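You operate a simulated robot arm through the tools that you are given. There is no shell and no other tool. Be economical: measure what you need, move in short steps, check, and stop when the job is done.

The job below is to be done with a simulated robot arm. You get a single attempt, and the scene is never put back.

TASK
Put things in order on the front of the tall counter. At the end: the green layer cake from the front of the tall counter stands where the brown roll cake stood; the white bun from the front of the tall counter stands where the white marked cup stood; the white marked cup from the front of the tall counter is on the brown small carton (marked "Spoons"); the brown roll cake from the front of the tall counter stands where the white bun stood; whatever was shut is shut again. Leave all else as you found it, and nothing knocked over. Set down upright: marked cup.

The check looks at the end state, three seconds after you hand in, the way a careful person would. Anything else that was tipped, shoved, dropped, spilled or broken makes it a failure.

THE ROBOT
A 7-joint arm with a two-finger parallel gripper, fixed in place. Base frame: the origin is at the foot of the arm, x ahead of it, y to its left, z up; the work surface is at about z = 0.82. Units: m, rad, N and s.
With the tool pointing down near the work surface it reaches from about 0.1 to 0.66 m from the base axis. Its first joint turns from -1.152 to 1.152 rad. Payload 1.57 kg.
Tool frame: the origin (TCP) lies between the finger pads and is the grasp point; the fingertips stand 0.03 m ahead of it; z points along the fingers, y is the line along which they close. The gripper opens to 0.08 m. The fingers are 0.017 m wide and 0.012 m thick; the gripper's body (0.04 by 0.082 m) begins 0.08 m behind the TCP.
Orientation is that of the tool frame in the base frame, as [roll, pitch, yaw] about the fixed x, y, z axes, in that order (R = Rz(yaw) Ry(pitch) Rx(roll)). With the fingers straight down and closing along the base's y, the tool's x points along the base's -x, its y along +y and its z along -z.

THE INTERFACE
- The arm moves only by the tool jog_arm. Its argument "moves" is a list that holds one entry, the list of rows, each a list of 7 numbers: the shift along the base's x, y, z in m, then the turn, a rotation vector about the base's x, y, z in rad, then the closure, from 0 (fully open) to 1 (shut). In form: [[[x, y, z, ax, ay, az, gripper], ...]]. A call has 1 to 12 rows; each row shifts and turns the commanded pose from where the row before left it. A row lasts 0.2 s, in which the tool goes at most 0.05 m and 0.15 rad; a call with a longer step from one row to the next is refused whole, and so is a gripper value outside its range. Where a pose cannot be reached the arm comes as near as it can. A force on the tool above 40 N (or 10 N above the force at the start of the call, whichever is more), or a blocked arm, ends the call early, and 0.2 s more pass. Each finger travels about 0.072 m/s and halts on what it meets, pressing with about 23 N; the grip force reading is that of the motor and also rises with nothing between the fingers. The clock runs only during rows and for 0.2 s after the last one: add rows that do not move to give the fingers time. It gives the time, the measured TCP pose, the force on the tool (base axes), the opening and the grip force at its end, in the units of the frame above (readings bear some noise), with the torque about the TCP (base axes, N m) and any sound that the robot's microphone picked up.
- Cameras (640 x 400 px; columns grow to the right, rows downward): "scene" is fixed at [0.0677, 0.4443, 1.4236]; the picture's right is [-0.64, -0.76, 0.00], its down [-0.44, 0.37, -0.82] and it looks along [0.63, -0.53, -0.57] (base axes); focal length 349 px, centre (320, 200). "wrist" rides on the gripper at [0.072, -0.007, -0.122] in the tool frame; the picture's right is [0.09, 1.00, 0.00], its down [-0.84, 0.08, -0.54] and it looks along [-0.54, 0.05, 0.84] (tool axes); focal length 238 px, centre (320, 200). There is no depth. A picture from a camera that has moved, and an enlarged one, comes with that camera's place and axes in the base frame and with its lens.
- snapshot(camera): a new picture of that camera. The clock stands still meanwhile.
- zoom(camera, box): a new picture of the part [left, top, right, bottom] of that camera's present view, enlarged. The clock stands still meanwhile.
- hand_in(): hands the job in; it is judged then, once.

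Work in short steps. Places have to be worked out from the pictures, the camera data and where the tool is seen: move nearer, look again, correct. Check each grasp and each placing, and mend what went wrong. You have 120 turns and 76 pictures in all, those below and enlarged ones among them. Open the gripper and draw the arm clear of the work before you hand the job in, unless the task says otherwise; then end with one line.

The tools are called after "Emit:" by a JSON object that holds its "api" and its "payload". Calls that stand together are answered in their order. jog_arm: Moves the arm, as the interface text tells. Its arguments: {"type":"object","properties":{"moves":{"type":"array"}},"required":["moves"]} The other tools are called the same way: snapshot (camera) takes a picture; zoom (camera, box) takes an enlarged picture of a part of a camera's view; hand_in () hands the job in.

At the start:

```text
clock: 0.0
tcp_pos: [0.3599, -0.121, 1.1638]
orientation: [3.141, 0.0, 3.141]
contact_force: [0.0, 0.3, -0.1]
ft_torque: [0.01, 0.01, 0.01]
width: 0.0798
grip_force: 0.1
```

scene: 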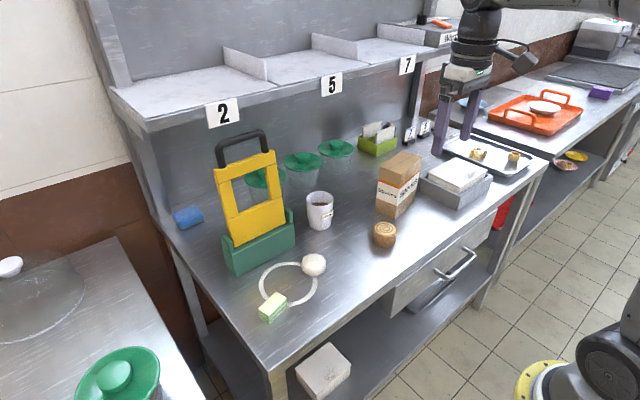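
wrist: 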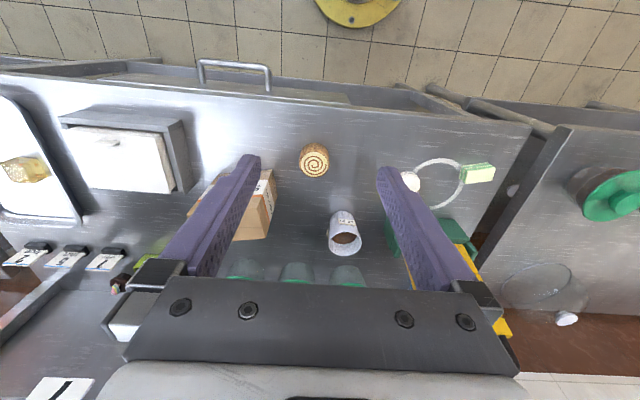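

I'll look closer at the things to be moved first.

Emit:
{"api": "zoom", "payload": {"camera": "scene", "box": [240, 140, 440, 340]}}

Emit:
{"api": "zoom", "payload": {"camera": "wrist", "box": [180, 100, 520, 312]}}

```text
2.00 times, centred on (340, 240) of scene
camera zoom: at [0.0677, 0.4443, 1.4236], right [-0.64, -0.76, 0.0], down [-0.44, 0.37, -0.82], along [0.63, -0.53, -0.57], focal length 699 px, centre (280, 120)
```

zoom: 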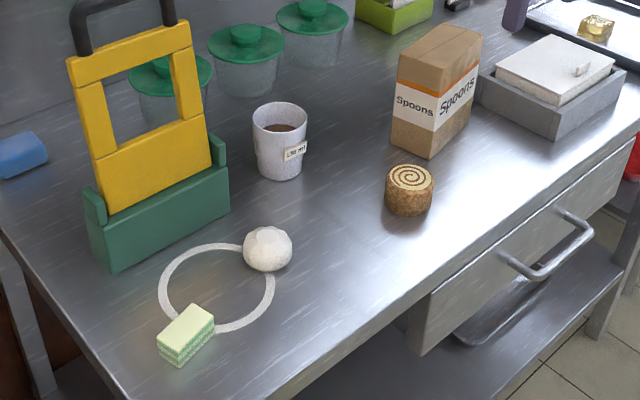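

```text
1.88 times, centred on (350, 206) of wrist
camera zoom: at [0.287, -0.1258, 1.2845], right [-0.09, 1.0, 0.0], down [0.84, 0.08, 0.54], along [0.54, 0.05, -0.84], focal length 449 px, centre (264, 189)
```

zoom: 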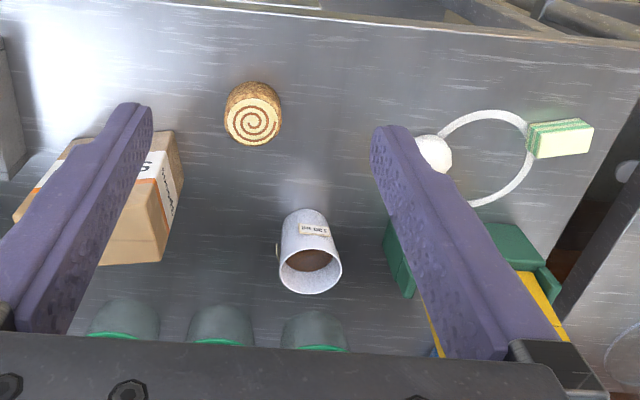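

Cup about (0.642,-0.04), carton about (0.57,-0.27) with its top near z=0.96. I'll zoom into the cup and carton for details (handle, tag, carton top).

Emit:
{"api": "zoom", "payload": {"camera": "scene", "box": [295, 180, 345, 240]}}

Emit:
{"api": "zoom", "payload": {"camera": "scene", "box": [360, 140, 440, 225]}}

Emit:
{"api": "zoom", "payload": {"camera": "wrist", "box": [310, 190, 380, 270]}}

```text
6.67 times, centred on (320, 210) of scene
camera zoom: at [0.0677, 0.4443, 1.4236], right [-0.64, -0.76, 0.0], down [-0.44, 0.37, -0.82], along [0.63, -0.53, -0.57], focal length 2329 px, centre (320, 133)
```

zoom: 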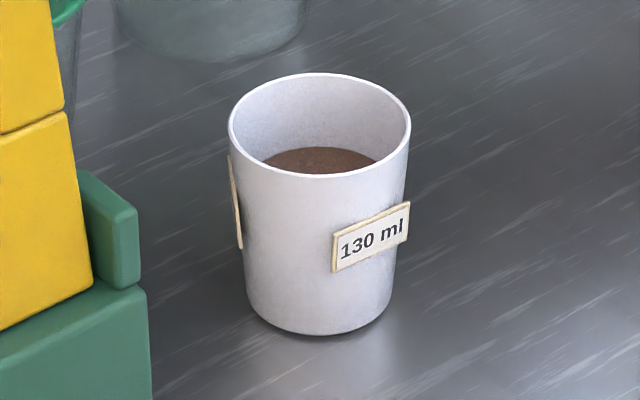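

```text
4.71 times, centred on (400, 182) of scene
camera zoom: at [0.0677, 0.4443, 1.4236], right [-0.64, -0.76, 0.0], down [-0.44, 0.37, -0.82], along [0.63, -0.53, -0.57], focal length 1644 px, centre (-56, 282)
```

zoom: 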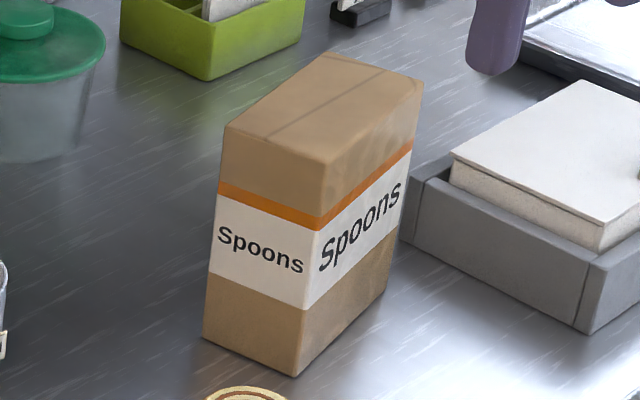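

```text
5.00 times, centred on (345, 230) of wrist
camera zoom: at [0.287, -0.1258, 1.2845], right [-0.09, 1.0, 0.0], down [0.84, 0.08, 0.54], along [0.54, 0.05, -0.84], focal length 1192 px, centre (195, 50)
```

zoom: 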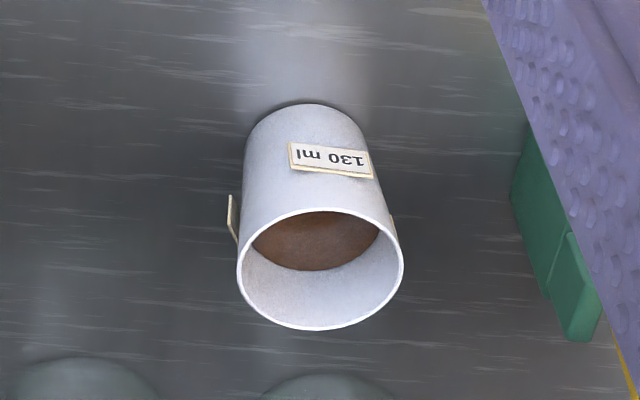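

The cup has three tags at mid-height (about 60°, 180°, 300°), so I'll grip along y in the tag-free top 25 mm. First I hover over it and look.

Emit:
{"api": "jog_arm", "payload": {"moves": [[[0.0347, 0.0101, -0.0224, 0, 0, 0, 0], [0.0347, 0.0101, -0.0224, 0, 0, 0, 0], [0.0347, 0.0101, -0.0224, 0, 0, 0, 0], [0.0347, 0.0101, -0.0224, 0, 0, 0, 0], [0.0347, 0.0101, -0.0224, 0, 0, 0, 0], [0.0347, 0.0101, -0.0224, 0, 0, 0, 0], [0.0347, 0.0101, -0.0224, 0, 0, 0, 0], [0.0347, 0.0101, -0.0224, 0, 0, 0, 0], [0, 0, 0, 0, 0, 0, 0]]]}}

Emit:
{"api": "snapshot", "payload": {"camera": "wrist"}}

Emit:
{"api": "snapshot", "payload": {"camera": "scene"}}

```text
clock: 2.0
tcp_pos: [0.6359, -0.0397, 0.9828]
orientation: [3.141, 0.0, 3.141]
contact_force: [0.0, -0.6, -0.7]
ft_torque: [-0.02, -0.02, -0.02]
width: 0.08
grip_force: 0.1
```

```text
68 pictures are left
camera wrist: at [0.5633, -0.0444, 1.104], right [-0.09, 1.0, 0.0], down [0.84, 0.08, 0.54], along [0.54, 0.05, -0.84], focal length 238 px, centre (320, 200)
```

wrist: 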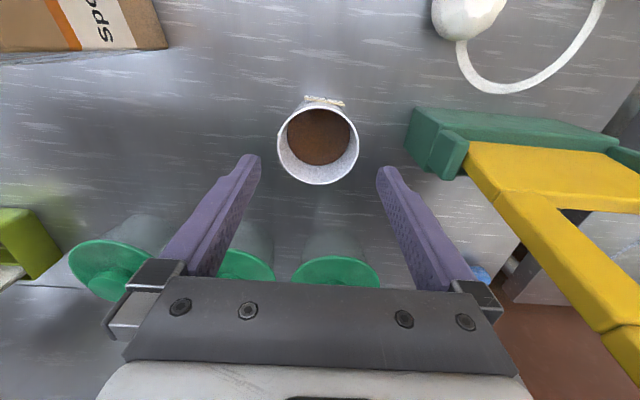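

```text
67 pictures are left
```

scene: 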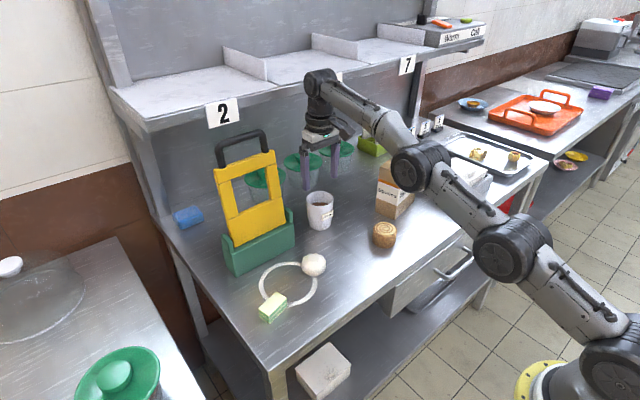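

The cup is centred between the fingers at about (0.634,-0.040), rim z≈0.91. I lower so the tips overlap the rim by about 25 mm, then close.

Emit:
{"api": "jog_arm", "payload": {"moves": [[[-0.001, 0, -0.025, 0, 0, 0, 0], [-0.001, 0, -0.025, 0, 0, 0, 0], [0, 0, -0.018, 0, 0, 0, 0], [0, 0, 0, 0, 0, 0, 0], [0, 0, 0, 0, 0, 0, 0.5], [0, 0, 0, 0, 0, 0, 0.5], [0, 0, 0, 0, 0, 0, 0.5]]]}}

Emit:
{"api": "snapshot", "payload": {"camera": "wrist"}}

Emit:
{"api": "zoom", "payload": {"camera": "scene", "box": [270, 130, 370, 240]}}

```text
clock: 3.6
tcp_pos: [0.6357, -0.0399, 0.9145]
orientation: [-3.142, 0.001, 3.142]
contact_force: [-0.4, 1.8, 0.7]
ft_torque: [0.01, 0.0, 0.03]
width: 0.0741
grip_force: 23.5
```

```text
66 pictures are left
camera wrist: at [0.5634, -0.046, 1.0367], right [-0.09, 1.0, 0.0], down [0.84, 0.08, 0.54], along [0.54, 0.05, -0.84], focal length 238 px, centre (320, 200)
```

wrist: 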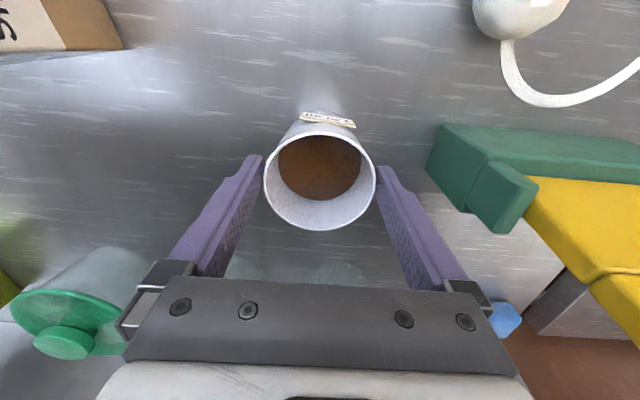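

```text
3.64 times, centred on (320, 185) of scene
camera zoom: at [0.0678, 0.4443, 1.4236], right [-0.64, -0.76, 0.0], down [-0.44, 0.37, -0.82], along [0.63, -0.53, -0.57], focal length 1270 px, centre (320, 254)
```

zoom: 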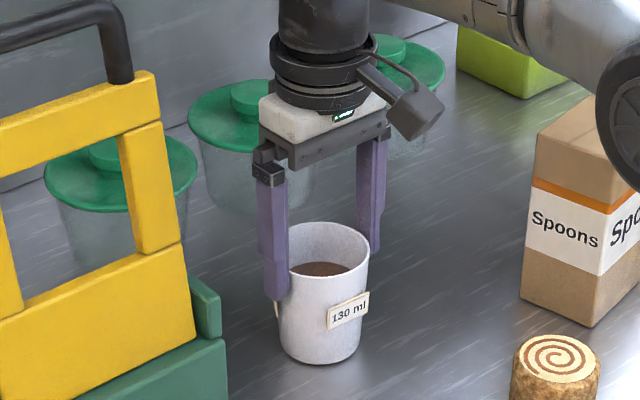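

Width 0.074 is a bit more than expected; I'll check whether the fingertips hold the wall or the tags.

Emit:
{"api": "zoom", "payload": {"camera": "wrist", "box": [240, 100, 400, 240]}}

Emit:
{"api": "zoom", "payload": {"camera": "scene", "box": [300, 180, 345, 222]}}

```text
2.86 times, centred on (320, 170) of wrist
camera zoom: at [0.5634, -0.046, 1.0367], right [-0.09, 1.0, 0.0], down [0.84, 0.08, 0.54], along [0.54, 0.05, -0.84], focal length 681 px, centre (320, 286)
```

zoom: 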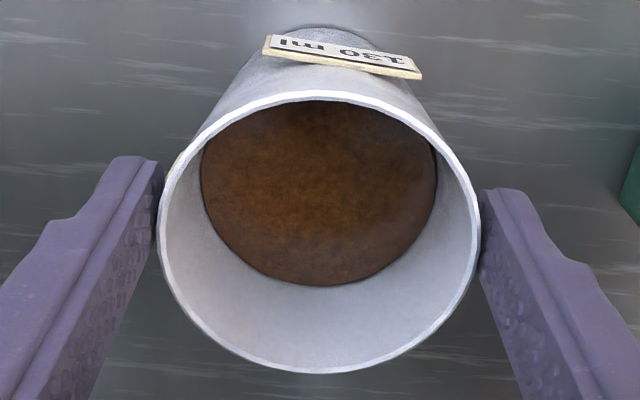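

```text
9.52 times, centred on (322, 201) of scene
camera zoom: at [0.0678, 0.4443, 1.4236], right [-0.64, -0.76, 0.0], down [-0.44, 0.37, -0.82], along [0.63, -0.53, -0.57], focal length 3328 px, centre (296, 190)
```

zoom: 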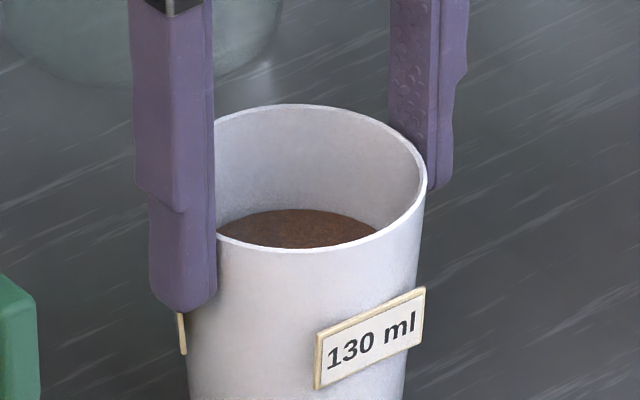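

The left fingertip may touch the tag's top edge. I reopen, rise 5 mm, shift x slightly and regrip.

Emit:
{"api": "jog_arm", "payload": {"moves": [[[0, 0, 0, 0, 0, 0, 0], [0, 0, 0, 0, 0, 0, 0], [-0.003, 0, 0.006, 0, 0, 0, 0], [0, 0, 0, 0, 0, 0, 0], [0, 0, 0, 0, 0, 0, 0.5], [0, 0, 0, 0, 0, 0, 0.5], [0, 0, 0, 0, 0, 0, 0.5]]]}}

Emit:
{"api": "zoom", "payload": {"camera": "scene", "box": [300, 180, 345, 222]}}

```text
clock: 5.2
tcp_pos: [0.6332, -0.0395, 0.9216]
orientation: [3.141, -0.001, -3.141]
contact_force: [0.8, -1.3, -0.2]
ft_torque: [-0.03, 0.06, 0.01]
width: 0.0737
grip_force: 22.9
```

```text
9.52 times, centred on (322, 201) of scene
camera zoom: at [0.0677, 0.4443, 1.4236], right [-0.64, -0.76, 0.0], down [-0.44, 0.37, -0.82], along [0.63, -0.53, -0.57], focal length 3328 px, centre (296, 190)
```

zoom: 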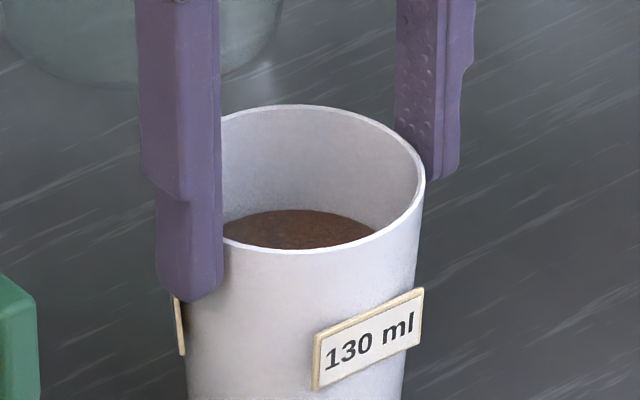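

Same width, so it's the cup wall being held, clear of the tags. Lift and check.

Emit:
{"api": "jog_arm", "payload": {"moves": [[[0, 0, 0.01, 0, 0, 0, 0.5], [0, 0, 0.02, 0, 0, 0, 0.5], [0, 0, 0.02, 0, 0, 0, 0.5], [0, 0, 0.02, 0, 0, 0, 0.5], [0, 0, 0, 0, 0, 0, 0.5]]]}}

Emit:
{"api": "snapshot", "payload": {"camera": "scene"}}

```text
clock: 6.4
tcp_pos: [0.6325, -0.0387, 0.9923]
orientation: [-3.14, 0.001, -3.141]
contact_force: [-0.2, -0.2, -1.2]
ft_torque: [-0.02, 0.04, 0.01]
width: 0.0735
grip_force: 23.3
```

```text
61 pictures are left
```

scene: 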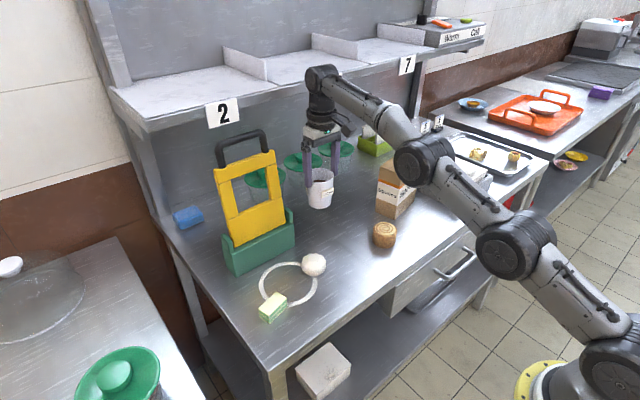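

Cup held upright. Carton centre I put at (0.567,-0.261), top z≈0.968. Raise, pulling back, and carry over the carton with clearance.

Emit:
{"api": "jog_arm", "payload": {"moves": [[[-0.02, 0, 0.035, 0, 0, 0, 0.5], [-0.02, 0, 0.035, 0, 0, 0, 0.5], [-0.02, 0, 0.035, 0, 0, 0, 0.5], [0, 0, 0.015, 0, 0, 0, 0.5], [-0.0055, -0.036, 0, 0, 0, 0, 0.5], [0, -0.037, 0, 0, 0, 0, 0.5], [0, -0.037, 0, 0, 0, 0, 0.5], [0, -0.037, 0, 0, 0, 0, 0.5], [0, -0.037, 0, 0, 0, 0, 0.5], [0, -0.037, 0, 0, 0, 0, 0.5], [0, 0, 0, 0, 0, 0, 0.5]]]}}

Emit:
{"api": "snapshot", "payload": {"camera": "wrist"}}

Emit:
{"api": "zoom", "payload": {"camera": "scene", "box": [350, 100, 450, 230]}}

```text
clock: 8.8
tcp_pos: [0.5376, -0.249, 1.0983]
orientation: [3.139, 0.0, -3.14]
contact_force: [-0.8, 0.1, -1.9]
ft_torque: [-0.01, 0.02, -0.03]
width: 0.0731
grip_force: 22.4
out of reach, approached as far as the arm can: row 8, 9, 10
```

```text
60 pictures are left
camera wrist: at [0.464, -0.2539, 1.2208], right [-0.09, 1.0, 0.0], down [0.84, 0.08, 0.54], along [0.54, 0.05, -0.84], focal length 238 px, centre (320, 200)
```

wrist: 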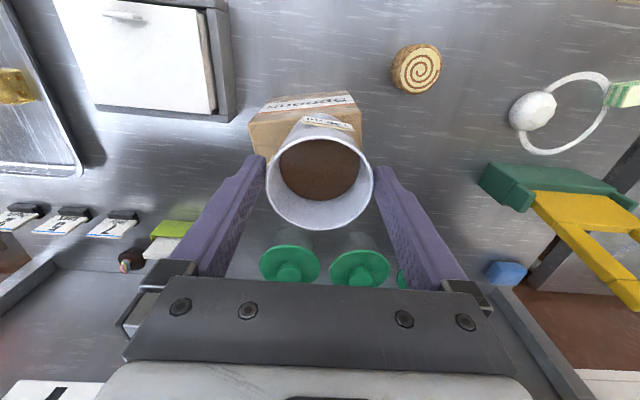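

```text
3.08 times, centred on (400, 165) of scene
camera zoom: at [0.0678, 0.4443, 1.4236], right [-0.64, -0.76, 0.0], down [-0.44, 0.37, -0.82], along [0.63, -0.53, -0.57], focal length 1075 px, centre (74, 308)
```

zoom: 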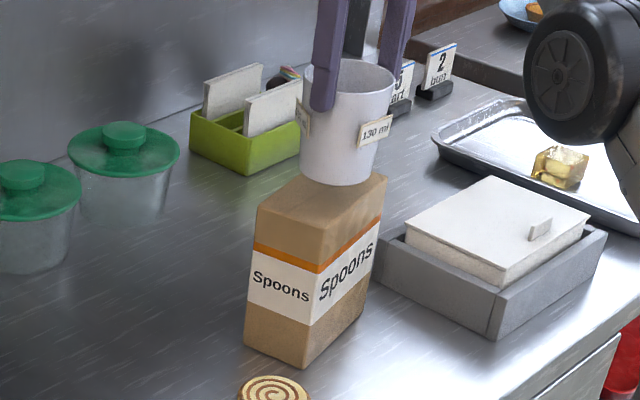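

That height was slightly out of reach at this radius. Lowering 25 mm (bottom still ~18 mm above carton) should extend the reach.

Emit:
{"api": "jog_arm", "payload": {"moves": [[[0, 0, -0.0125, 0, 0, 0, 0.5], [0, 0, -0.0125, 0, 0, 0, 0.5], [0, 0, 0, 0, 0, 0, 0.5]]]}}

Emit:
{"api": "zoom", "payload": {"camera": "scene", "box": [350, 100, 450, 230]}}

```text
clock: 9.6
tcp_pos: [0.5361, -0.2483, 1.0732]
orientation: [-3.14, 0.0, -3.141]
contact_force: [-0.1, 0.0, -1.5]
ft_torque: [0.04, 0.02, -0.07]
width: 0.0729
grip_force: 22.8
```

```text
3.08 times, centred on (400, 165) of scene
camera zoom: at [0.0678, 0.4443, 1.4236], right [-0.64, -0.76, 0.0], down [-0.44, 0.37, -0.82], along [0.63, -0.53, -0.57], focal length 1075 px, centre (74, 308)
```

zoom: 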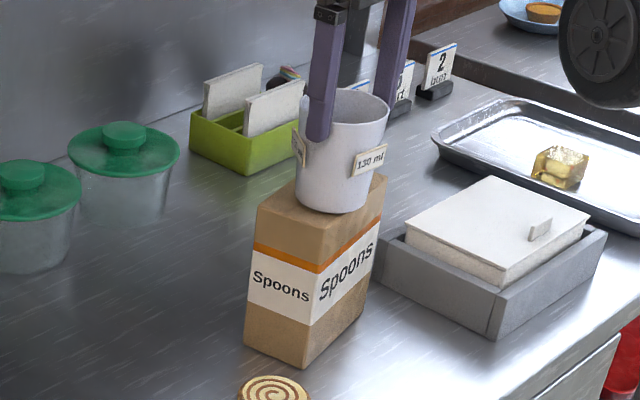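

The command was clamped to the reached pose. From here I rise 8 mm and go forward toward (0.566,-0.261).

Emit:
{"api": "jog_arm", "payload": {"moves": [[[0, 0, 0.008, 0, 0, 0, 0.5], [0.01, -0.004, 0, 0, 0, 0, 0.5], [0.01, -0.004, 0, 0, 0, 0, 0.5], [0.01, -0.004, 0, 0, 0, 0, 0.5], [0, 0, 0, 0, 0, 0, 0.5]]]}}

Emit:
{"api": "zoom", "payload": {"camera": "scene", "box": [350, 100, 450, 230]}}

Emit:
{"api": "snapshot", "payload": {"camera": "wrist"}}

```text
clock: 10.8
tcp_pos: [0.547, -0.2519, 1.0754]
orientation: [3.141, 0.0, -3.141]
contact_force: [0.8, -0.7, -1.2]
ft_torque: [-0.03, -0.01, -0.03]
width: 0.0731
grip_force: 23.1
out of reach, approached as far as the arm can: row 3, 4
```

```text
3.08 times, centred on (400, 165) of scene
camera zoom: at [0.0678, 0.4443, 1.4236], right [-0.64, -0.76, 0.0], down [-0.44, 0.37, -0.82], along [0.63, -0.53, -0.57], focal length 1075 px, centre (74, 308)
```

zoom: 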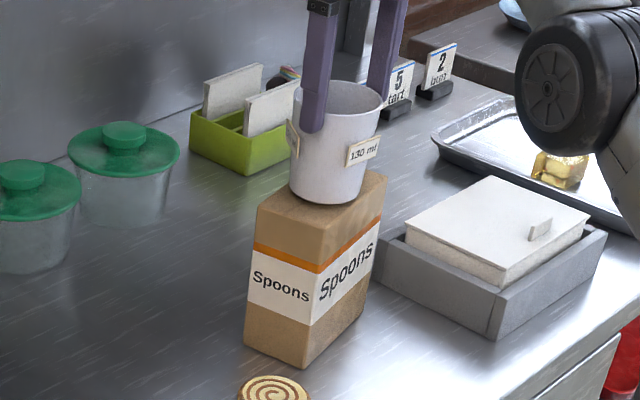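

```text
56 pictures are left
camera wrist: at [0.4741, -0.2577, 1.1976], right [-0.09, 1.0, 0.0], down [0.84, 0.08, 0.54], along [0.54, 0.05, -0.84], focal length 238 px, centre (320, 200)
```

wrist: 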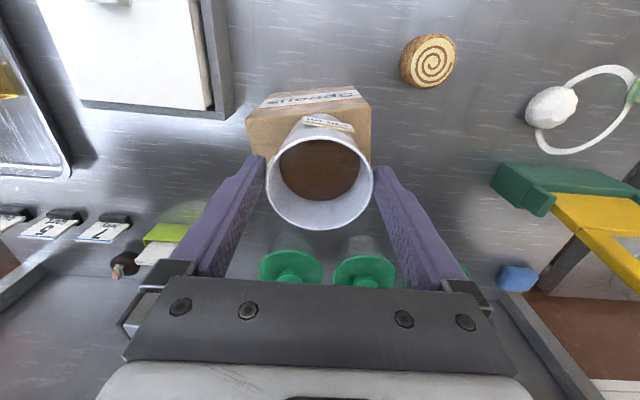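

Reach here is about 0.603 m. Sliding along the carton toward +y to (0.556,-0.236) keeps the cup's base wholly on top within reach.

Emit:
{"api": "jog_arm", "payload": {"moves": [[[0, 0.0155, 0, 0, 0, 0, 0.5], [0.005, 0, 0, 0, 0, 0, 0.5], [0.004, 0, 0, 0, 0, 0, 0.5], [0, 0, 0, 0, 0, 0, 0.5]]]}}

Emit:
{"api": "zoom", "payload": {"camera": "scene", "box": [370, 130, 430, 210]}}

```text
clock: 11.8
tcp_pos: [0.5557, -0.2348, 1.0755]
orientation: [-3.141, -0.001, 3.141]
contact_force: [-1.4, 0.5, -1.8]
ft_torque: [-0.03, 0.0, 0.0]
width: 0.0729
grip_force: 22.6
```

```text
5.00 times, centred on (400, 170) of scene
camera zoom: at [0.0678, 0.4443, 1.4236], right [-0.64, -0.76, 0.0], down [-0.44, 0.37, -0.82], along [0.63, -0.53, -0.57], focal length 1747 px, centre (-80, 350)
```

zoom: 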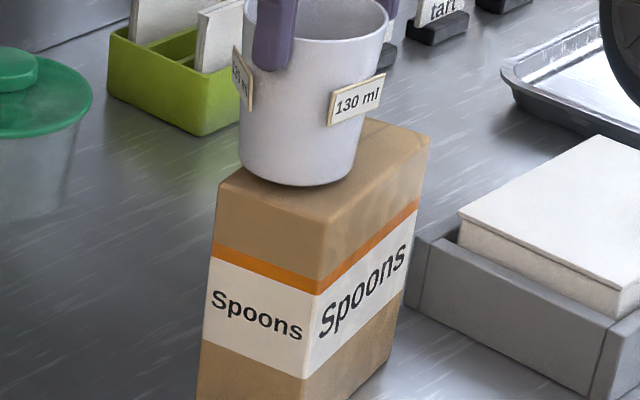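

Relative to the carton in the same camera, the cup looks centred. Lower in small steps, watching vertical force.

Emit:
{"api": "jog_arm", "payload": {"moves": [[[0, 0, -0.002, 0, 0, 0, 0.5], [0, 0, -0.002, 0, 0, 0, 0.5], [0, 0, -0.001, 0, 0, 0, 0.5], [0, 0, 0, 0, 0, 0, 0.5]]]}}

Emit:
{"api": "zoom", "payload": {"camera": "scene", "box": [370, 130, 430, 210]}}

```text
clock: 12.8
tcp_pos: [0.5545, -0.2372, 1.0711]
orientation: [-3.141, 0.001, -3.141]
contact_force: [-0.4, 0.1, -1.7]
ft_torque: [0.03, 0.04, -0.01]
width: 0.073
grip_force: 23.3
```

```text
5.00 times, centred on (400, 170) of scene
camera zoom: at [0.0678, 0.4443, 1.4236], right [-0.64, -0.76, 0.0], down [-0.44, 0.37, -0.82], along [0.63, -0.53, -0.57], focal length 1747 px, centre (-80, 350)
```

zoom: 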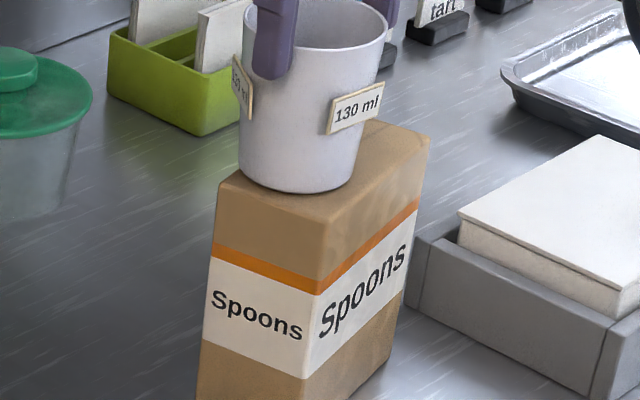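

Still hanging (weight ~1.7 N unchanged). Continue down slowly.

Emit:
{"api": "jog_arm", "payload": {"moves": [[[0, 0, -0.002, 0, 0, 0, 0.5], [0, 0, -0.002, 0, 0, 0, 0.5], [0, 0, 0, 0, 0, 0, 0.5]]]}}

```text
clock: 13.6
tcp_pos: [0.5554, -0.2353, 1.0709]
orientation: [-3.14, 0.005, -3.14]
contact_force: [-1.1, 1.6, 11.9]
ft_torque: [-0.16, 0.19, 0.07]
width: 0.073
grip_force: 23.2
```

Contact (12 N). Ease back 3 mm, then open the fingers.

Emit:
{"api": "jog_arm", "payload": {"moves": [[[0, 0, 0.003, 0, 0, 0, 0.5], [0, 0, 0, 0, 0, 0, 0.5]]]}}

Emit:
{"api": "zoom", "payload": {"camera": "scene", "box": [370, 130, 430, 210]}}

```text
clock: 14.2
tcp_pos: [0.5543, -0.2372, 1.0701]
orientation: [-3.14, 0.001, -3.141]
contact_force: [2.2, -2.6, 7.4]
ft_torque: [-0.4, -0.25, 0.03]
width: 0.0728
grip_force: 23.5
```

```text
5.00 times, centred on (400, 170) of scene
camera zoom: at [0.0676, 0.4443, 1.4236], right [-0.64, -0.76, 0.0], down [-0.44, 0.37, -0.82], along [0.63, -0.53, -0.57], focal length 1747 px, centre (-80, 350)
```

zoom: 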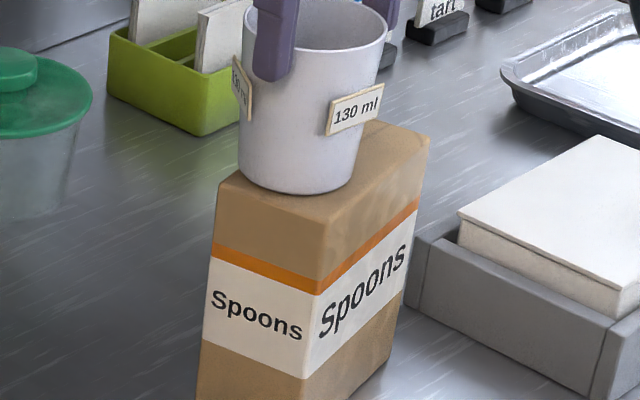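

Cup sits flat on the carton, about fully supported. Open and rise straight up.

Emit:
{"api": "jog_arm", "payload": {"moves": [[[0, 0, 0, 0, 0, 0, 0.2], [0, 0, 0, 0, 0, 0, 0], [0, 0, 0, 0, 0, 0, 0]]]}}

Emit:
{"api": "snapshot", "payload": {"camera": "wrist"}}

```text
clock: 15.0
tcp_pos: [0.5547, -0.2369, 1.0686]
orientation: [3.141, -0.003, -3.139]
contact_force: [0.4, -0.2, 0.5]
ft_torque: [0.0, 0.03, -0.02]
width: 0.0799
grip_force: 0.1
```

```text
52 pictures are left
camera wrist: at [0.4817, -0.2418, 1.1913], right [-0.09, 1.0, 0.0], down [0.84, 0.08, 0.54], along [0.54, 0.05, -0.84], focal length 238 px, centre (320, 200)
```

wrist: 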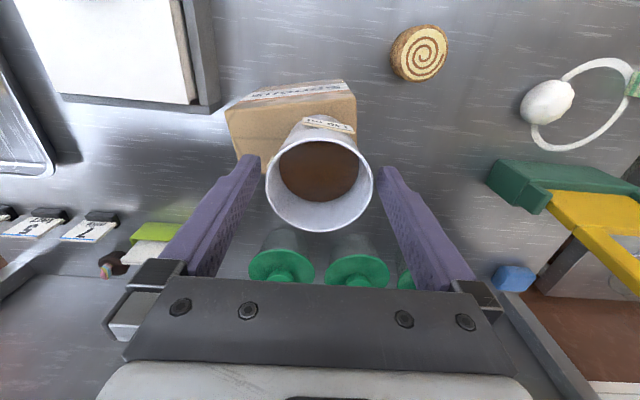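

Fingers are clear on both sides. Rise while backing in −x (to remain in reach), keeping y constant.

Emit:
{"api": "jog_arm", "payload": {"moves": [[[-0.008, 0, 0.008, 0, 0, 0, 0], [-0.008, 0, 0.01, 0, 0, 0, 0], [-0.01, 0, 0.012, 0, 0, 0, 0], [-0.03, 0, 0.02, 0, 0, 0, 0], [-0.04, 0, 0.02, 0, 0, 0, 0], [0, 0, 0, 0, 0, 0, 0]]]}}

Emit:
{"api": "snapshot", "payload": {"camera": "scene"}}

Emit:
{"api": "snapshot", "payload": {"camera": "wrist"}}

```text
clock: 16.4
tcp_pos: [0.4583, -0.2366, 1.1364]
orientation: [3.141, 0.0, 3.141]
contact_force: [0.1, -0.4, 0.4]
ft_torque: [-0.01, 0.02, 0.0]
width: 0.0798
grip_force: 0.1
```

```text
51 pictures are left
```

scene: 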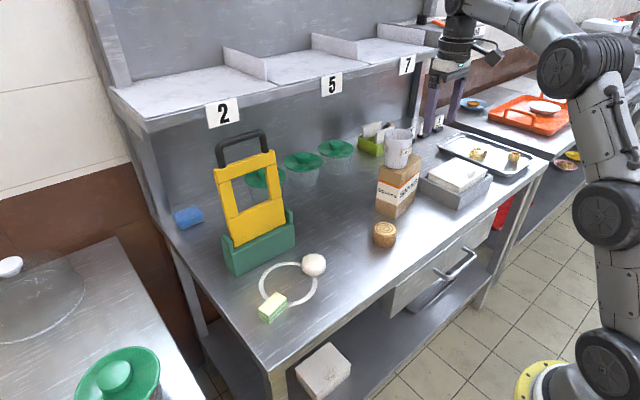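

```text
50 pictures are left
camera wrist: at [0.386, -0.2429, 1.2587], right [-0.09, 1.0, 0.0], down [0.84, 0.08, 0.54], along [0.54, 0.05, -0.84], focal length 238 px, centre (320, 200)
```

wrist: 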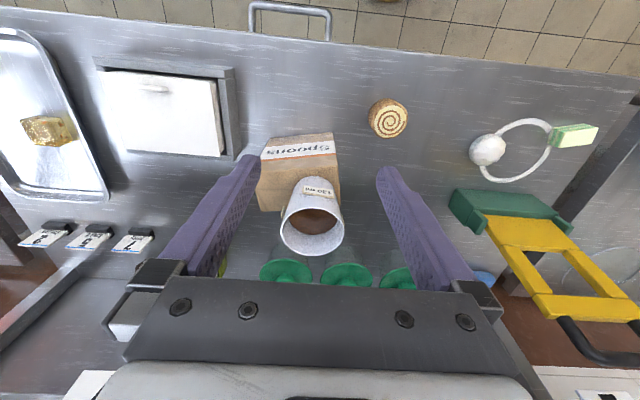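

Cup is standing on the carton. Now hover above the bun near (0.513,0.081).

Emit:
{"api": "jog_arm", "payload": {"moves": [[[0.007, 0.0397, -0.025, 0, 0, 0, 0], [0.007, 0.0397, -0.025, 0, 0, 0, 0], [0.007, 0.0397, -0.025, 0, 0, 0, 0], [0.007, 0.0397, -0.025, 0, 0, 0, 0], [0.007, 0.0397, -0.025, 0, 0, 0, 0], [0.007, 0.0397, -0.025, 0, 0, 0, 0], [0.007, 0.0397, -0.025, 0, 0, 0, 0], [0.007, 0.0397, -0.025, 0, 0, 0, 0], [0, 0, 0, 0, 0, 0, 0]]]}}

Emit:
{"api": "snapshot", "payload": {"camera": "wrist"}}

Emit:
{"api": "zoom", "payload": {"camera": "scene", "box": [240, 190, 360, 330]}}

```text
clock: 18.4
tcp_pos: [0.5152, 0.082, 0.9401]
orientation: [-3.141, -0.002, 3.141]
contact_force: [-0.5, 0.0, -0.1]
ft_torque: [-0.02, -0.03, 0.01]
width: 0.0801
grip_force: 0.1
```

```text
49 pictures are left
camera wrist: at [0.4415, 0.076, 1.0622], right [-0.09, 1.0, 0.0], down [0.84, 0.08, 0.54], along [0.54, 0.05, -0.84], focal length 238 px, centre (320, 200)
```

wrist: 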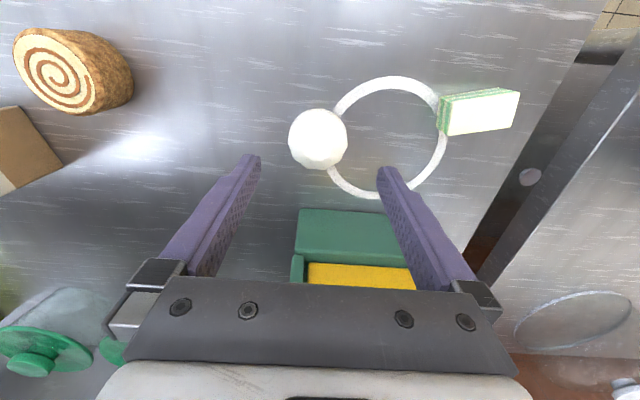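

```text
2.86 times, centred on (300, 260) of scene
camera zoom: at [0.0677, 0.4443, 1.4236], right [-0.64, -0.76, 0.0], down [-0.44, 0.37, -0.82], along [0.63, -0.53, -0.57], focal length 998 px, centre (377, 29)
```

zoom: 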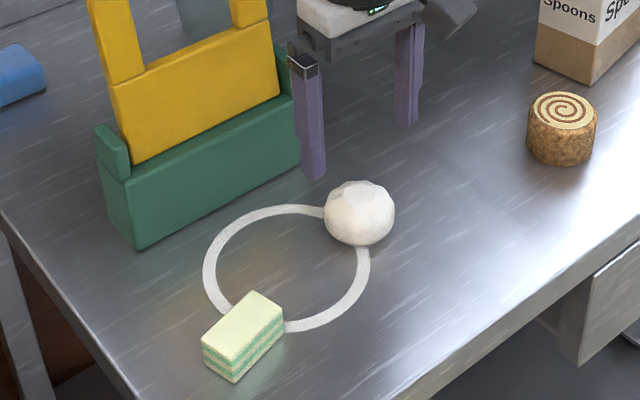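

Bun is centred between fingers at (0.5145,0.081). Lower to TCP z≈0.857 and close.

Emit:
{"api": "jog_arm", "payload": {"moves": [[[0, -0.001, -0.03, 0, 0, 0, 0], [0, 0, -0.03, 0, 0, 0, 0], [0, 0, -0.022, 0, 0, 0, 0], [0, 0, 0, 0, 0, 0, 0]]]}}

Emit:
{"api": "snapshot", "payload": {"camera": "wrist"}}

```text
clock: 19.4
tcp_pos: [0.515, 0.0803, 0.8594]
orientation: [-3.141, 0.001, -3.141]
contact_force: [0.3, 0.1, -0.2]
ft_torque: [0.0, -0.01, 0.0]
width: 0.0801
grip_force: 0.2
```

```text
47 pictures are left
camera wrist: at [0.442, 0.074, 0.9812], right [-0.09, 1.0, 0.0], down [0.84, 0.08, 0.54], along [0.54, 0.05, -0.84], focal length 238 px, centre (320, 200)
```

wrist: 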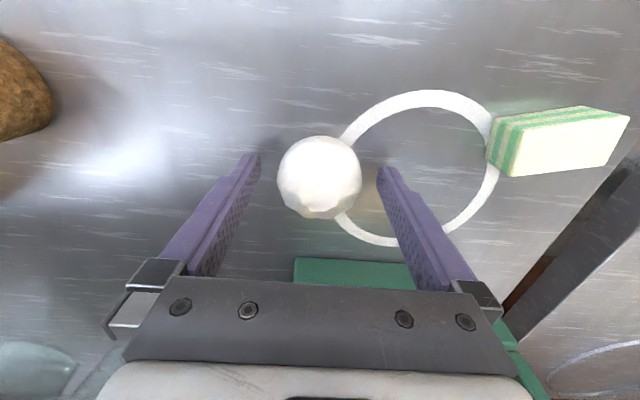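

Good alignment. Close on the bun, then lift.

Emit:
{"api": "jog_arm", "payload": {"moves": [[[-0.001, 0, 0, 0, 0, 0, 0.6], [0, 0, 0, 0, 0, 0, 0.6], [0, 0, 0, 0, 0, 0, 0.6], [0, 0, 0, 0, 0, 0, 0.6]]]}}

Emit:
{"api": "jog_arm", "payload": {"moves": [[[0, 0, 0.02, 0, 0, 0, 0.6], [0, 0, 0.03, 0, 0, 0, 0.6], [0, 0, 0.03, 0, 0, 0, 0.6], [0, 0, 0, 0, 0, 0, 0.6]]]}}

Emit:
{"api": "snapshot", "payload": {"camera": "wrist"}}

```text
clock: 20.4
tcp_pos: [0.5144, 0.079, 0.8594]
orientation: [-3.141, -0.001, 3.141]
contact_force: [-0.5, -0.4, 1.0]
ft_torque: [0.02, -0.02, 0.0]
width: 0.0554
grip_force: 23.4
```

```text
clock: 21.4
tcp_pos: [0.5116, 0.0798, 0.9384]
orientation: [-3.14, 0.001, 3.141]
contact_force: [0.0, 0.4, -0.9]
ft_torque: [0.04, 0.02, -0.01]
width: 0.0552
grip_force: 22.7
```

```text
46 pictures are left
camera wrist: at [0.4394, 0.0742, 1.0596], right [-0.09, 1.0, 0.0], down [0.84, 0.08, 0.54], along [0.54, 0.05, -0.84], focal length 238 px, centre (320, 200)
```

wrist: 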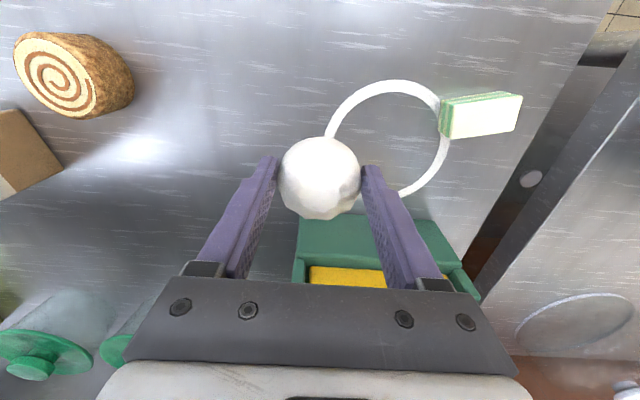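

Bun held. Move −y first (away from the caddy), then +x to the cup's former spot (0.634,-0.040).

Emit:
{"api": "jog_arm", "payload": {"moves": [[[0, -0.04, 0, 0, 0, 0, 0.6], [0, -0.04, 0, 0, 0, 0, 0.6], [0, -0.04, 0, 0, 0, 0, 0.6], [0.04, 0, 0, 0, 0, 0, 0.6], [0.04, 0, 0, 0, 0, 0, 0.6], [0.0395, 0, 0, 0, 0, 0, 0.6], [0, 0, -0.03, 0, 0, 0, 0.6], [0, 0, -0.025, 0, 0, 0, 0.6], [0, 0, 0, 0, 0, 0, 0.6]]]}}

Emit:
{"api": "zoom", "payload": {"camera": "scene", "box": [270, 130, 370, 240]}}

```text
clock: 23.4
tcp_pos: [0.633, -0.0375, 0.8829]
orientation: [-3.141, 0.002, -3.141]
contact_force: [-0.4, -0.1, -0.7]
ft_torque: [-0.01, 0.01, 0.01]
width: 0.0551
grip_force: 23.1
```

```text
3.64 times, centred on (320, 185) of scene
camera zoom: at [0.0677, 0.4443, 1.4236], right [-0.64, -0.76, 0.0], down [-0.44, 0.37, -0.82], along [0.63, -0.53, -0.57], focal length 1270 px, centre (320, 254)
```

zoom: 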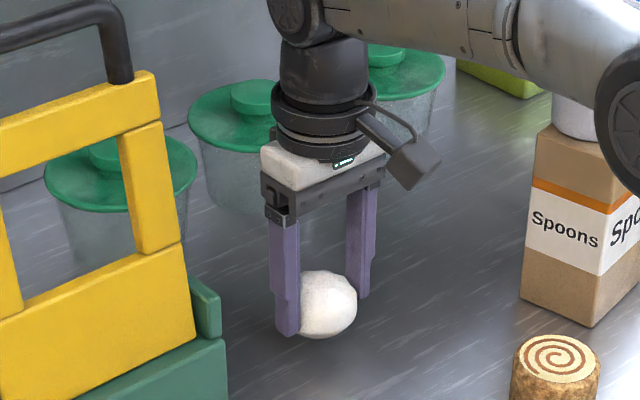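

In place; lower to just above the original grasp height.

Emit:
{"api": "jog_arm", "payload": {"moves": [[[0, -0.0015, -0.012, 0, 0, 0, 0.6], [0, 0, -0.011, 0, 0, 0, 0.6], [0, 0, 0, 0, 0, 0, 0.6]]]}}

```text
clock: 24.2
tcp_pos: [0.6324, -0.0395, 0.8595]
orientation: [3.141, 0.001, 3.141]
contact_force: [0.0, 0.9, -0.4]
ft_torque: [-0.02, 0.02, 0.01]
width: 0.0555
grip_force: 22.5
```

Same height as at the grasp, no load. Nudge down 1 mm, open and rise.

Emit:
{"api": "jog_arm", "payload": {"moves": [[[0, 0, -0.001, 0, 0, 0, 0.6], [0, 0, 0, 0, 0, 0, 0.4], [0, 0, 0, 0, 0, 0, 0.2], [0, 0, 0, 0, 0, 0, 0.05], [0, 0, 0, 0, 0, 0, 0.05], [0, 0, 0.03, 0, 0, 0, 0.05], [0, 0, 0.04, 0, 0, 0, 0], [0, 0, 0, 0, 0, 0, 0]]]}}

Emit:
{"api": "snapshot", "payload": {"camera": "wrist"}}

```text
clock: 26.0
tcp_pos: [0.6359, -0.0407, 0.9267]
orientation: [-3.14, 0.0, 3.141]
contact_force: [0.5, -0.3, -0.1]
ft_torque: [0.02, 0.0, 0.03]
width: 0.08
grip_force: 0.0
```

```text
44 pictures are left
camera wrist: at [0.5622, -0.0473, 1.0492], right [-0.09, 1.0, 0.0], down [0.84, 0.08, 0.54], along [0.54, 0.05, -0.84], focal length 238 px, centre (320, 200)
```

wrist: 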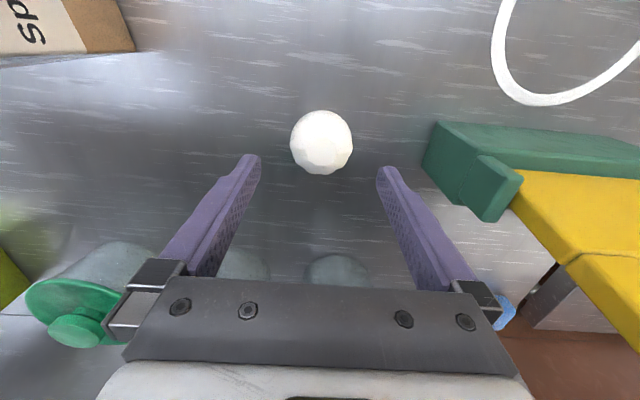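

Bun stands at the cup's spot. Hover over the roll cake near (0.475,-0.118).

Emit:
{"api": "jog_arm", "payload": {"moves": [[[-0.04, -0.0195, 0.0075, 0, 0, 0, 0], [-0.04, -0.0195, 0.0075, 0, 0, 0, 0], [-0.04, -0.0195, 0.0075, 0, 0, 0, 0], [-0.04, -0.0195, 0.0075, 0, 0, 0, 0], [0, 0, 0, 0, 0, 0, 0]]]}}

Emit:
{"api": "snapshot", "payload": {"camera": "wrist"}}

```text
clock: 27.2
tcp_pos: [0.4759, -0.1183, 0.9589]
orientation: [3.141, 0.001, -3.139]
contact_force: [0.1, 0.1, 0.5]
ft_torque: [0.01, -0.02, -0.03]
width: 0.0801
grip_force: 0.1
```

```text
43 pictures are left
camera wrist: at [0.4023, -0.1238, 1.0806], right [-0.09, 1.0, 0.0], down [0.84, 0.08, 0.54], along [0.54, 0.05, -0.84], focal length 238 px, centre (320, 200)
```

wrist: 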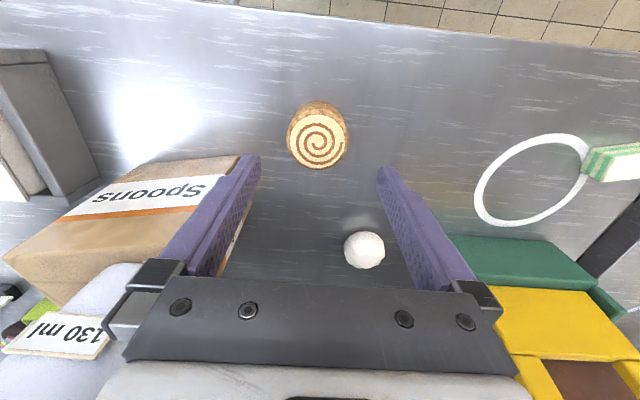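

Roll centre about (0.472,-0.119), diameter ~0.057. Lower and grip, then lift.

Emit:
{"api": "jog_arm", "payload": {"moves": [[[-0.003, -0.0005, -0.035, 0, 0, 0, 0], [0, 0, -0.035, 0, 0, 0, 0], [0, 0, -0.027, 0, 0, 0, 0], [0, 0, 0, 0, 0, 0, 0]]]}}

Emit:
{"api": "snapshot", "payload": {"camera": "wrist"}}

```text
clock: 28.2
tcp_pos: [0.471, -0.1191, 0.8626]
orientation: [-3.142, 0.001, -3.141]
contact_force: [-0.3, -0.2, 1.0]
ft_torque: [-0.01, -0.02, 0.01]
width: 0.0799
grip_force: 0.0
```

```text
42 pictures are left
camera wrist: at [0.3977, -0.125, 0.9839], right [-0.09, 1.0, 0.0], down [0.84, 0.08, 0.54], along [0.54, 0.05, -0.84], focal length 238 px, centre (320, 200)
```

wrist: 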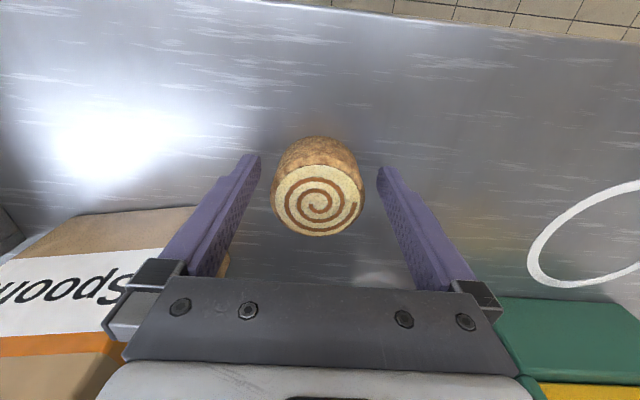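

Aligned. Close and lift.

Emit:
{"api": "jog_arm", "payload": {"moves": [[[0, 0, 0, 0, 0, 0, 0.6], [0, 0, 0, 0, 0, 0, 0.6], [0, 0, 0, 0, 0, 0, 0.6], [0, 0, 0, 0, 0, 0, 0.6]]]}}

Emit:
{"api": "jog_arm", "payload": {"moves": [[[0, 0, 0.02, 0, 0, 0, 0.6], [0, 0, 0.03, 0, 0, 0, 0.6], [0, 0, 0.03, 0, 0, 0, 0.6], [0, 0, 0, 0, 0, 0, 0.6]]]}}

Emit:
{"api": "snapshot", "payload": {"camera": "wrist"}}

```text
clock: 29.2
tcp_pos: [0.4701, -0.1193, 0.862]
orientation: [3.14, 0.0, -3.14]
contact_force: [-0.2, -0.5, 0.2]
ft_torque: [0.0, 0.0, -0.01]
width: 0.058
grip_force: 23.2
```

```text
clock: 30.2
tcp_pos: [0.4709, -0.1192, 0.9419]
orientation: [3.141, -0.001, -3.141]
contact_force: [-0.1, -0.4, -0.4]
ft_torque: [-0.03, 0.03, 0.04]
width: 0.058
grip_force: 23.6
```

```text
41 pictures are left
camera wrist: at [0.3986, -0.1261, 1.064], right [-0.09, 1.0, 0.0], down [0.84, 0.08, 0.54], along [0.54, 0.05, -0.84], focal length 238 px, centre (320, 200)
```

wrist: 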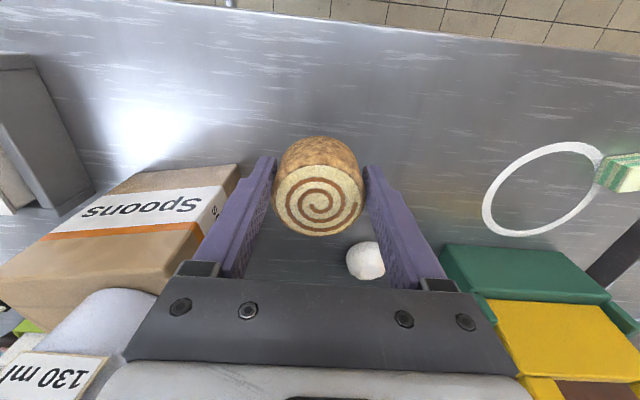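

Roll held. Carry to the bun's former spot (0.5135,0.080) and lower most of the way.

Emit:
{"api": "jog_arm", "payload": {"moves": [[[0.0083, 0.0399, 0, 0, 0, 0, 0.6], [0.0083, 0.0399, 0, 0, 0, 0, 0.6], [0.0083, 0.0399, 0, 0, 0, 0, 0.6], [0.0083, 0.0399, 0, 0, 0, 0, 0.6], [0.0083, 0.0399, 0, 0, 0, 0, 0.6], [0, 0, -0.03, 0, 0, 0, 0.6], [0, 0, -0.03, 0, 0, 0, 0.6], [0, 0, 0, 0, 0, 0, 0.6]]]}}

Emit:
{"api": "snapshot", "payload": {"camera": "wrist"}}

```text
clock: 32.0
tcp_pos: [0.512, 0.0798, 0.8826]
orientation: [3.141, -0.002, -3.141]
contact_force: [0.1, 0.6, -0.2]
ft_torque: [-0.04, -0.04, -0.03]
width: 0.0579
grip_force: 23.1
```

```text
40 pictures are left
camera wrist: at [0.4391, 0.0743, 1.0033], right [-0.09, 1.0, 0.0], down [0.84, 0.08, 0.54], along [0.54, 0.05, -0.84], focal length 238 px, centre (320, 200)
```

wrist: 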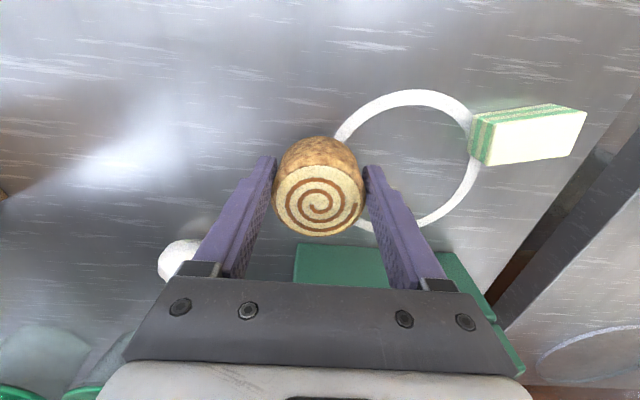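

Lower to the grasp height (0.862), open and rise.

Emit:
{"api": "jog_arm", "payload": {"moves": [[[0.001, 0, -0.01, 0, 0, 0, 0.6], [0, 0, -0.01, 0, 0, 0, 0.6], [0, 0, 0, 0, 0, 0, 0.6]]]}}

Emit:
{"api": "jog_arm", "payload": {"moves": [[[0, 0, -0.0005, 0, 0, 0, 0.4], [0, 0, 0, 0, 0, 0, 0.2], [0, 0, 0, 0, 0, 0, 0.05], [0, 0, 0, 0, 0, 0, 0.05], [0, 0, 0.03, 0, 0, 0, 0.05], [0, 0, 0.04, 0, 0, 0, 0], [0, 0, 0.03, 0, 0, 0, 0], [0, 0, 0, 0, 0, 0, 0]]]}}

Emit:
{"api": "snapshot", "payload": {"camera": "wrist"}}

```text
clock: 32.8
tcp_pos: [0.5136, 0.0796, 0.8624]
orientation: [3.142, 0.0, -3.14]
contact_force: [-0.4, 0.0, 3.1]
ft_torque: [-0.11, 0.08, -0.04]
width: 0.0582
grip_force: 23.1
```

```text
clock: 34.6
tcp_pos: [0.5134, 0.0812, 0.9602]
orientation: [-3.141, -0.001, -3.141]
contact_force: [-0.4, 0.2, 0.6]
ft_torque: [-0.02, -0.01, 0.01]
width: 0.0799
grip_force: 0.0
```

```text
39 pictures are left
camera wrist: at [0.4399, 0.0753, 1.083], right [-0.09, 1.0, 0.0], down [0.84, 0.08, 0.54], along [0.54, 0.05, -0.84], focal length 238 px, centre (320, 200)
```

wrist: 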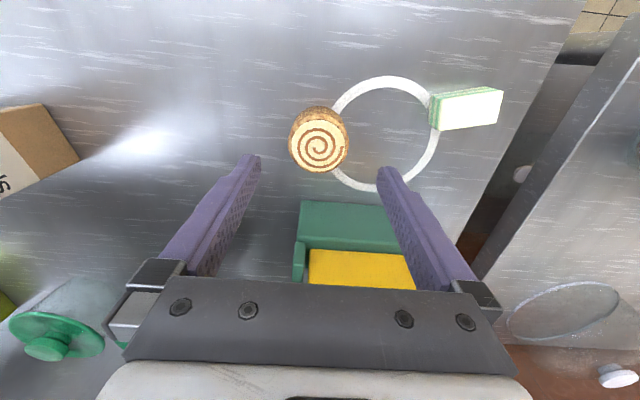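

Roll stands at the bun's spot. Hover over the green cake near (0.476,0.215).

Emit:
{"api": "jog_arm", "payload": {"moves": [[[-0.0094, 0.0335, 0, 0, 0, 0, 0], [-0.0094, 0.0335, 0, 0, 0, 0, 0], [-0.0094, 0.0335, 0, 0, 0, 0, 0], [-0.0094, 0.0335, 0, 0, 0, 0, 0], [0, 0, 0, 0, 0, 0, 0]]]}}

Emit:
{"api": "snapshot", "payload": {"camera": "wrist"}}

Emit:
{"api": "zoom", "payload": {"camera": "scene", "box": [240, 240, 340, 340]}}

```text
clock: 35.8
tcp_pos: [0.4735, 0.2148, 0.9615]
orientation: [-3.141, 0.0, 3.141]
contact_force: [-0.2, -0.7, -0.1]
ft_torque: [-0.01, -0.02, -0.03]
width: 0.0799
grip_force: 0.1
```

```text
38 pictures are left
camera wrist: at [0.4003, 0.209, 1.0832], right [-0.09, 1.0, 0.0], down [0.84, 0.08, 0.54], along [0.54, 0.05, -0.84], focal length 238 px, centre (320, 200)
```

wrist: 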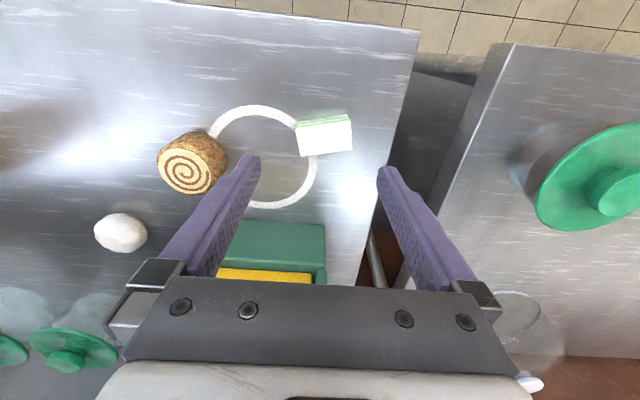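

```text
4.00 times, centred on (290, 290) of scene
camera zoom: at [0.0677, 0.4443, 1.4236], right [-0.64, -0.76, 0.0], down [-0.44, 0.37, -0.82], along [0.63, -0.53, -0.57], focal length 1398 px, centre (440, -160)
```

zoom: 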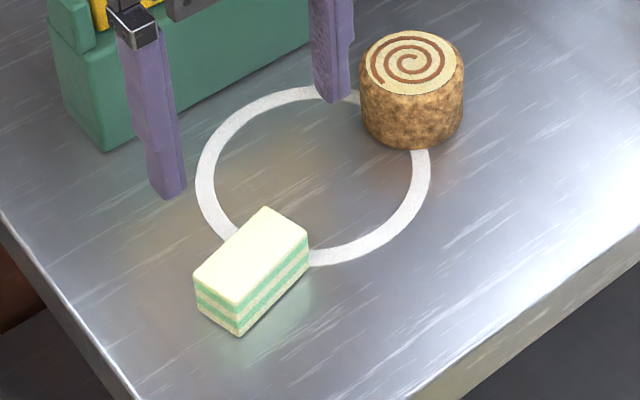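

Zoom on the cake for its size and yaw.

Emit:
{"api": "zoom", "payload": {"camera": "wrist", "box": [270, 95, 380, 175]}}

```text
5.00 times, centred on (325, 135) of wrist
camera zoom: at [0.4003, 0.209, 1.0832], right [-0.09, 1.0, 0.0], down [0.84, 0.08, 0.54], along [0.54, 0.05, -0.84], focal length 1192 px, centre (295, 525)
```

zoom: 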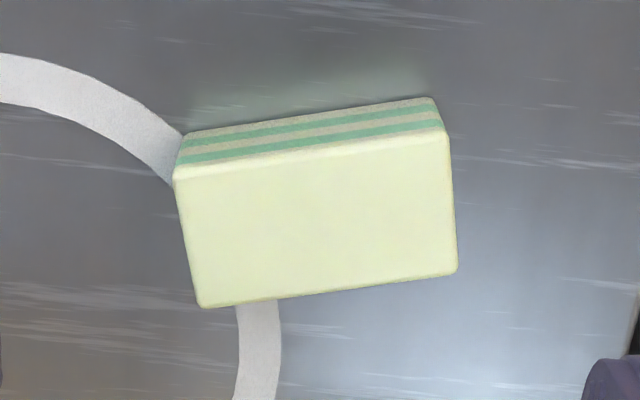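

Cake: centre (0.477,0.221), about 0.053×0.026, height 0.034, turned +14°. I'll turn the gripper +0.245 rad, grip along its length; descend partway and look.

Emit:
{"api": "jog_arm", "payload": {"moves": [[[0.001, 0.0065, -0.01, 0, 0, 0.1225, 0], [0, 0, -0.025, 0, 0, 0.1225, 0], [0, 0, -0.025, 0, 0, 0, 0], [0, 0, 0, 0, 0, 0, 0]]]}}

Emit:
{"api": "snapshot", "payload": {"camera": "wrist"}}

```text
clock: 36.8
tcp_pos: [0.4758, 0.2211, 0.9014]
orientation: [-3.141, 0.0, -2.895]
contact_force: [0.7, 0.6, -0.4]
ft_torque: [-0.04, 0.0, 0.01]
width: 0.0799
grip_force: 0.0
```

```text
35 pictures are left
camera wrist: at [0.4069, 0.1984, 1.0232], right [-0.33, 0.94, 0.0], down [0.79, 0.28, 0.54], along [0.51, 0.18, -0.84], focal length 238 px, centre (320, 200)
```

wrist: 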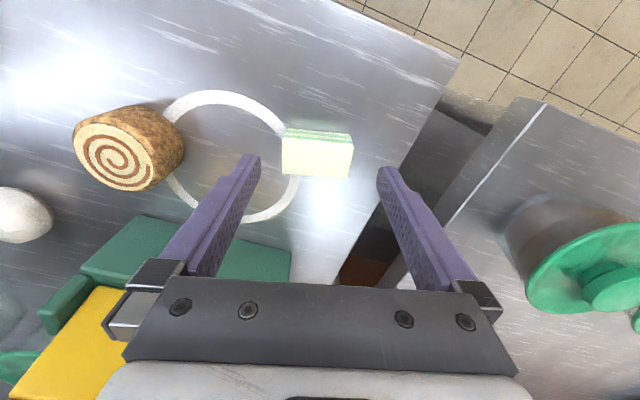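

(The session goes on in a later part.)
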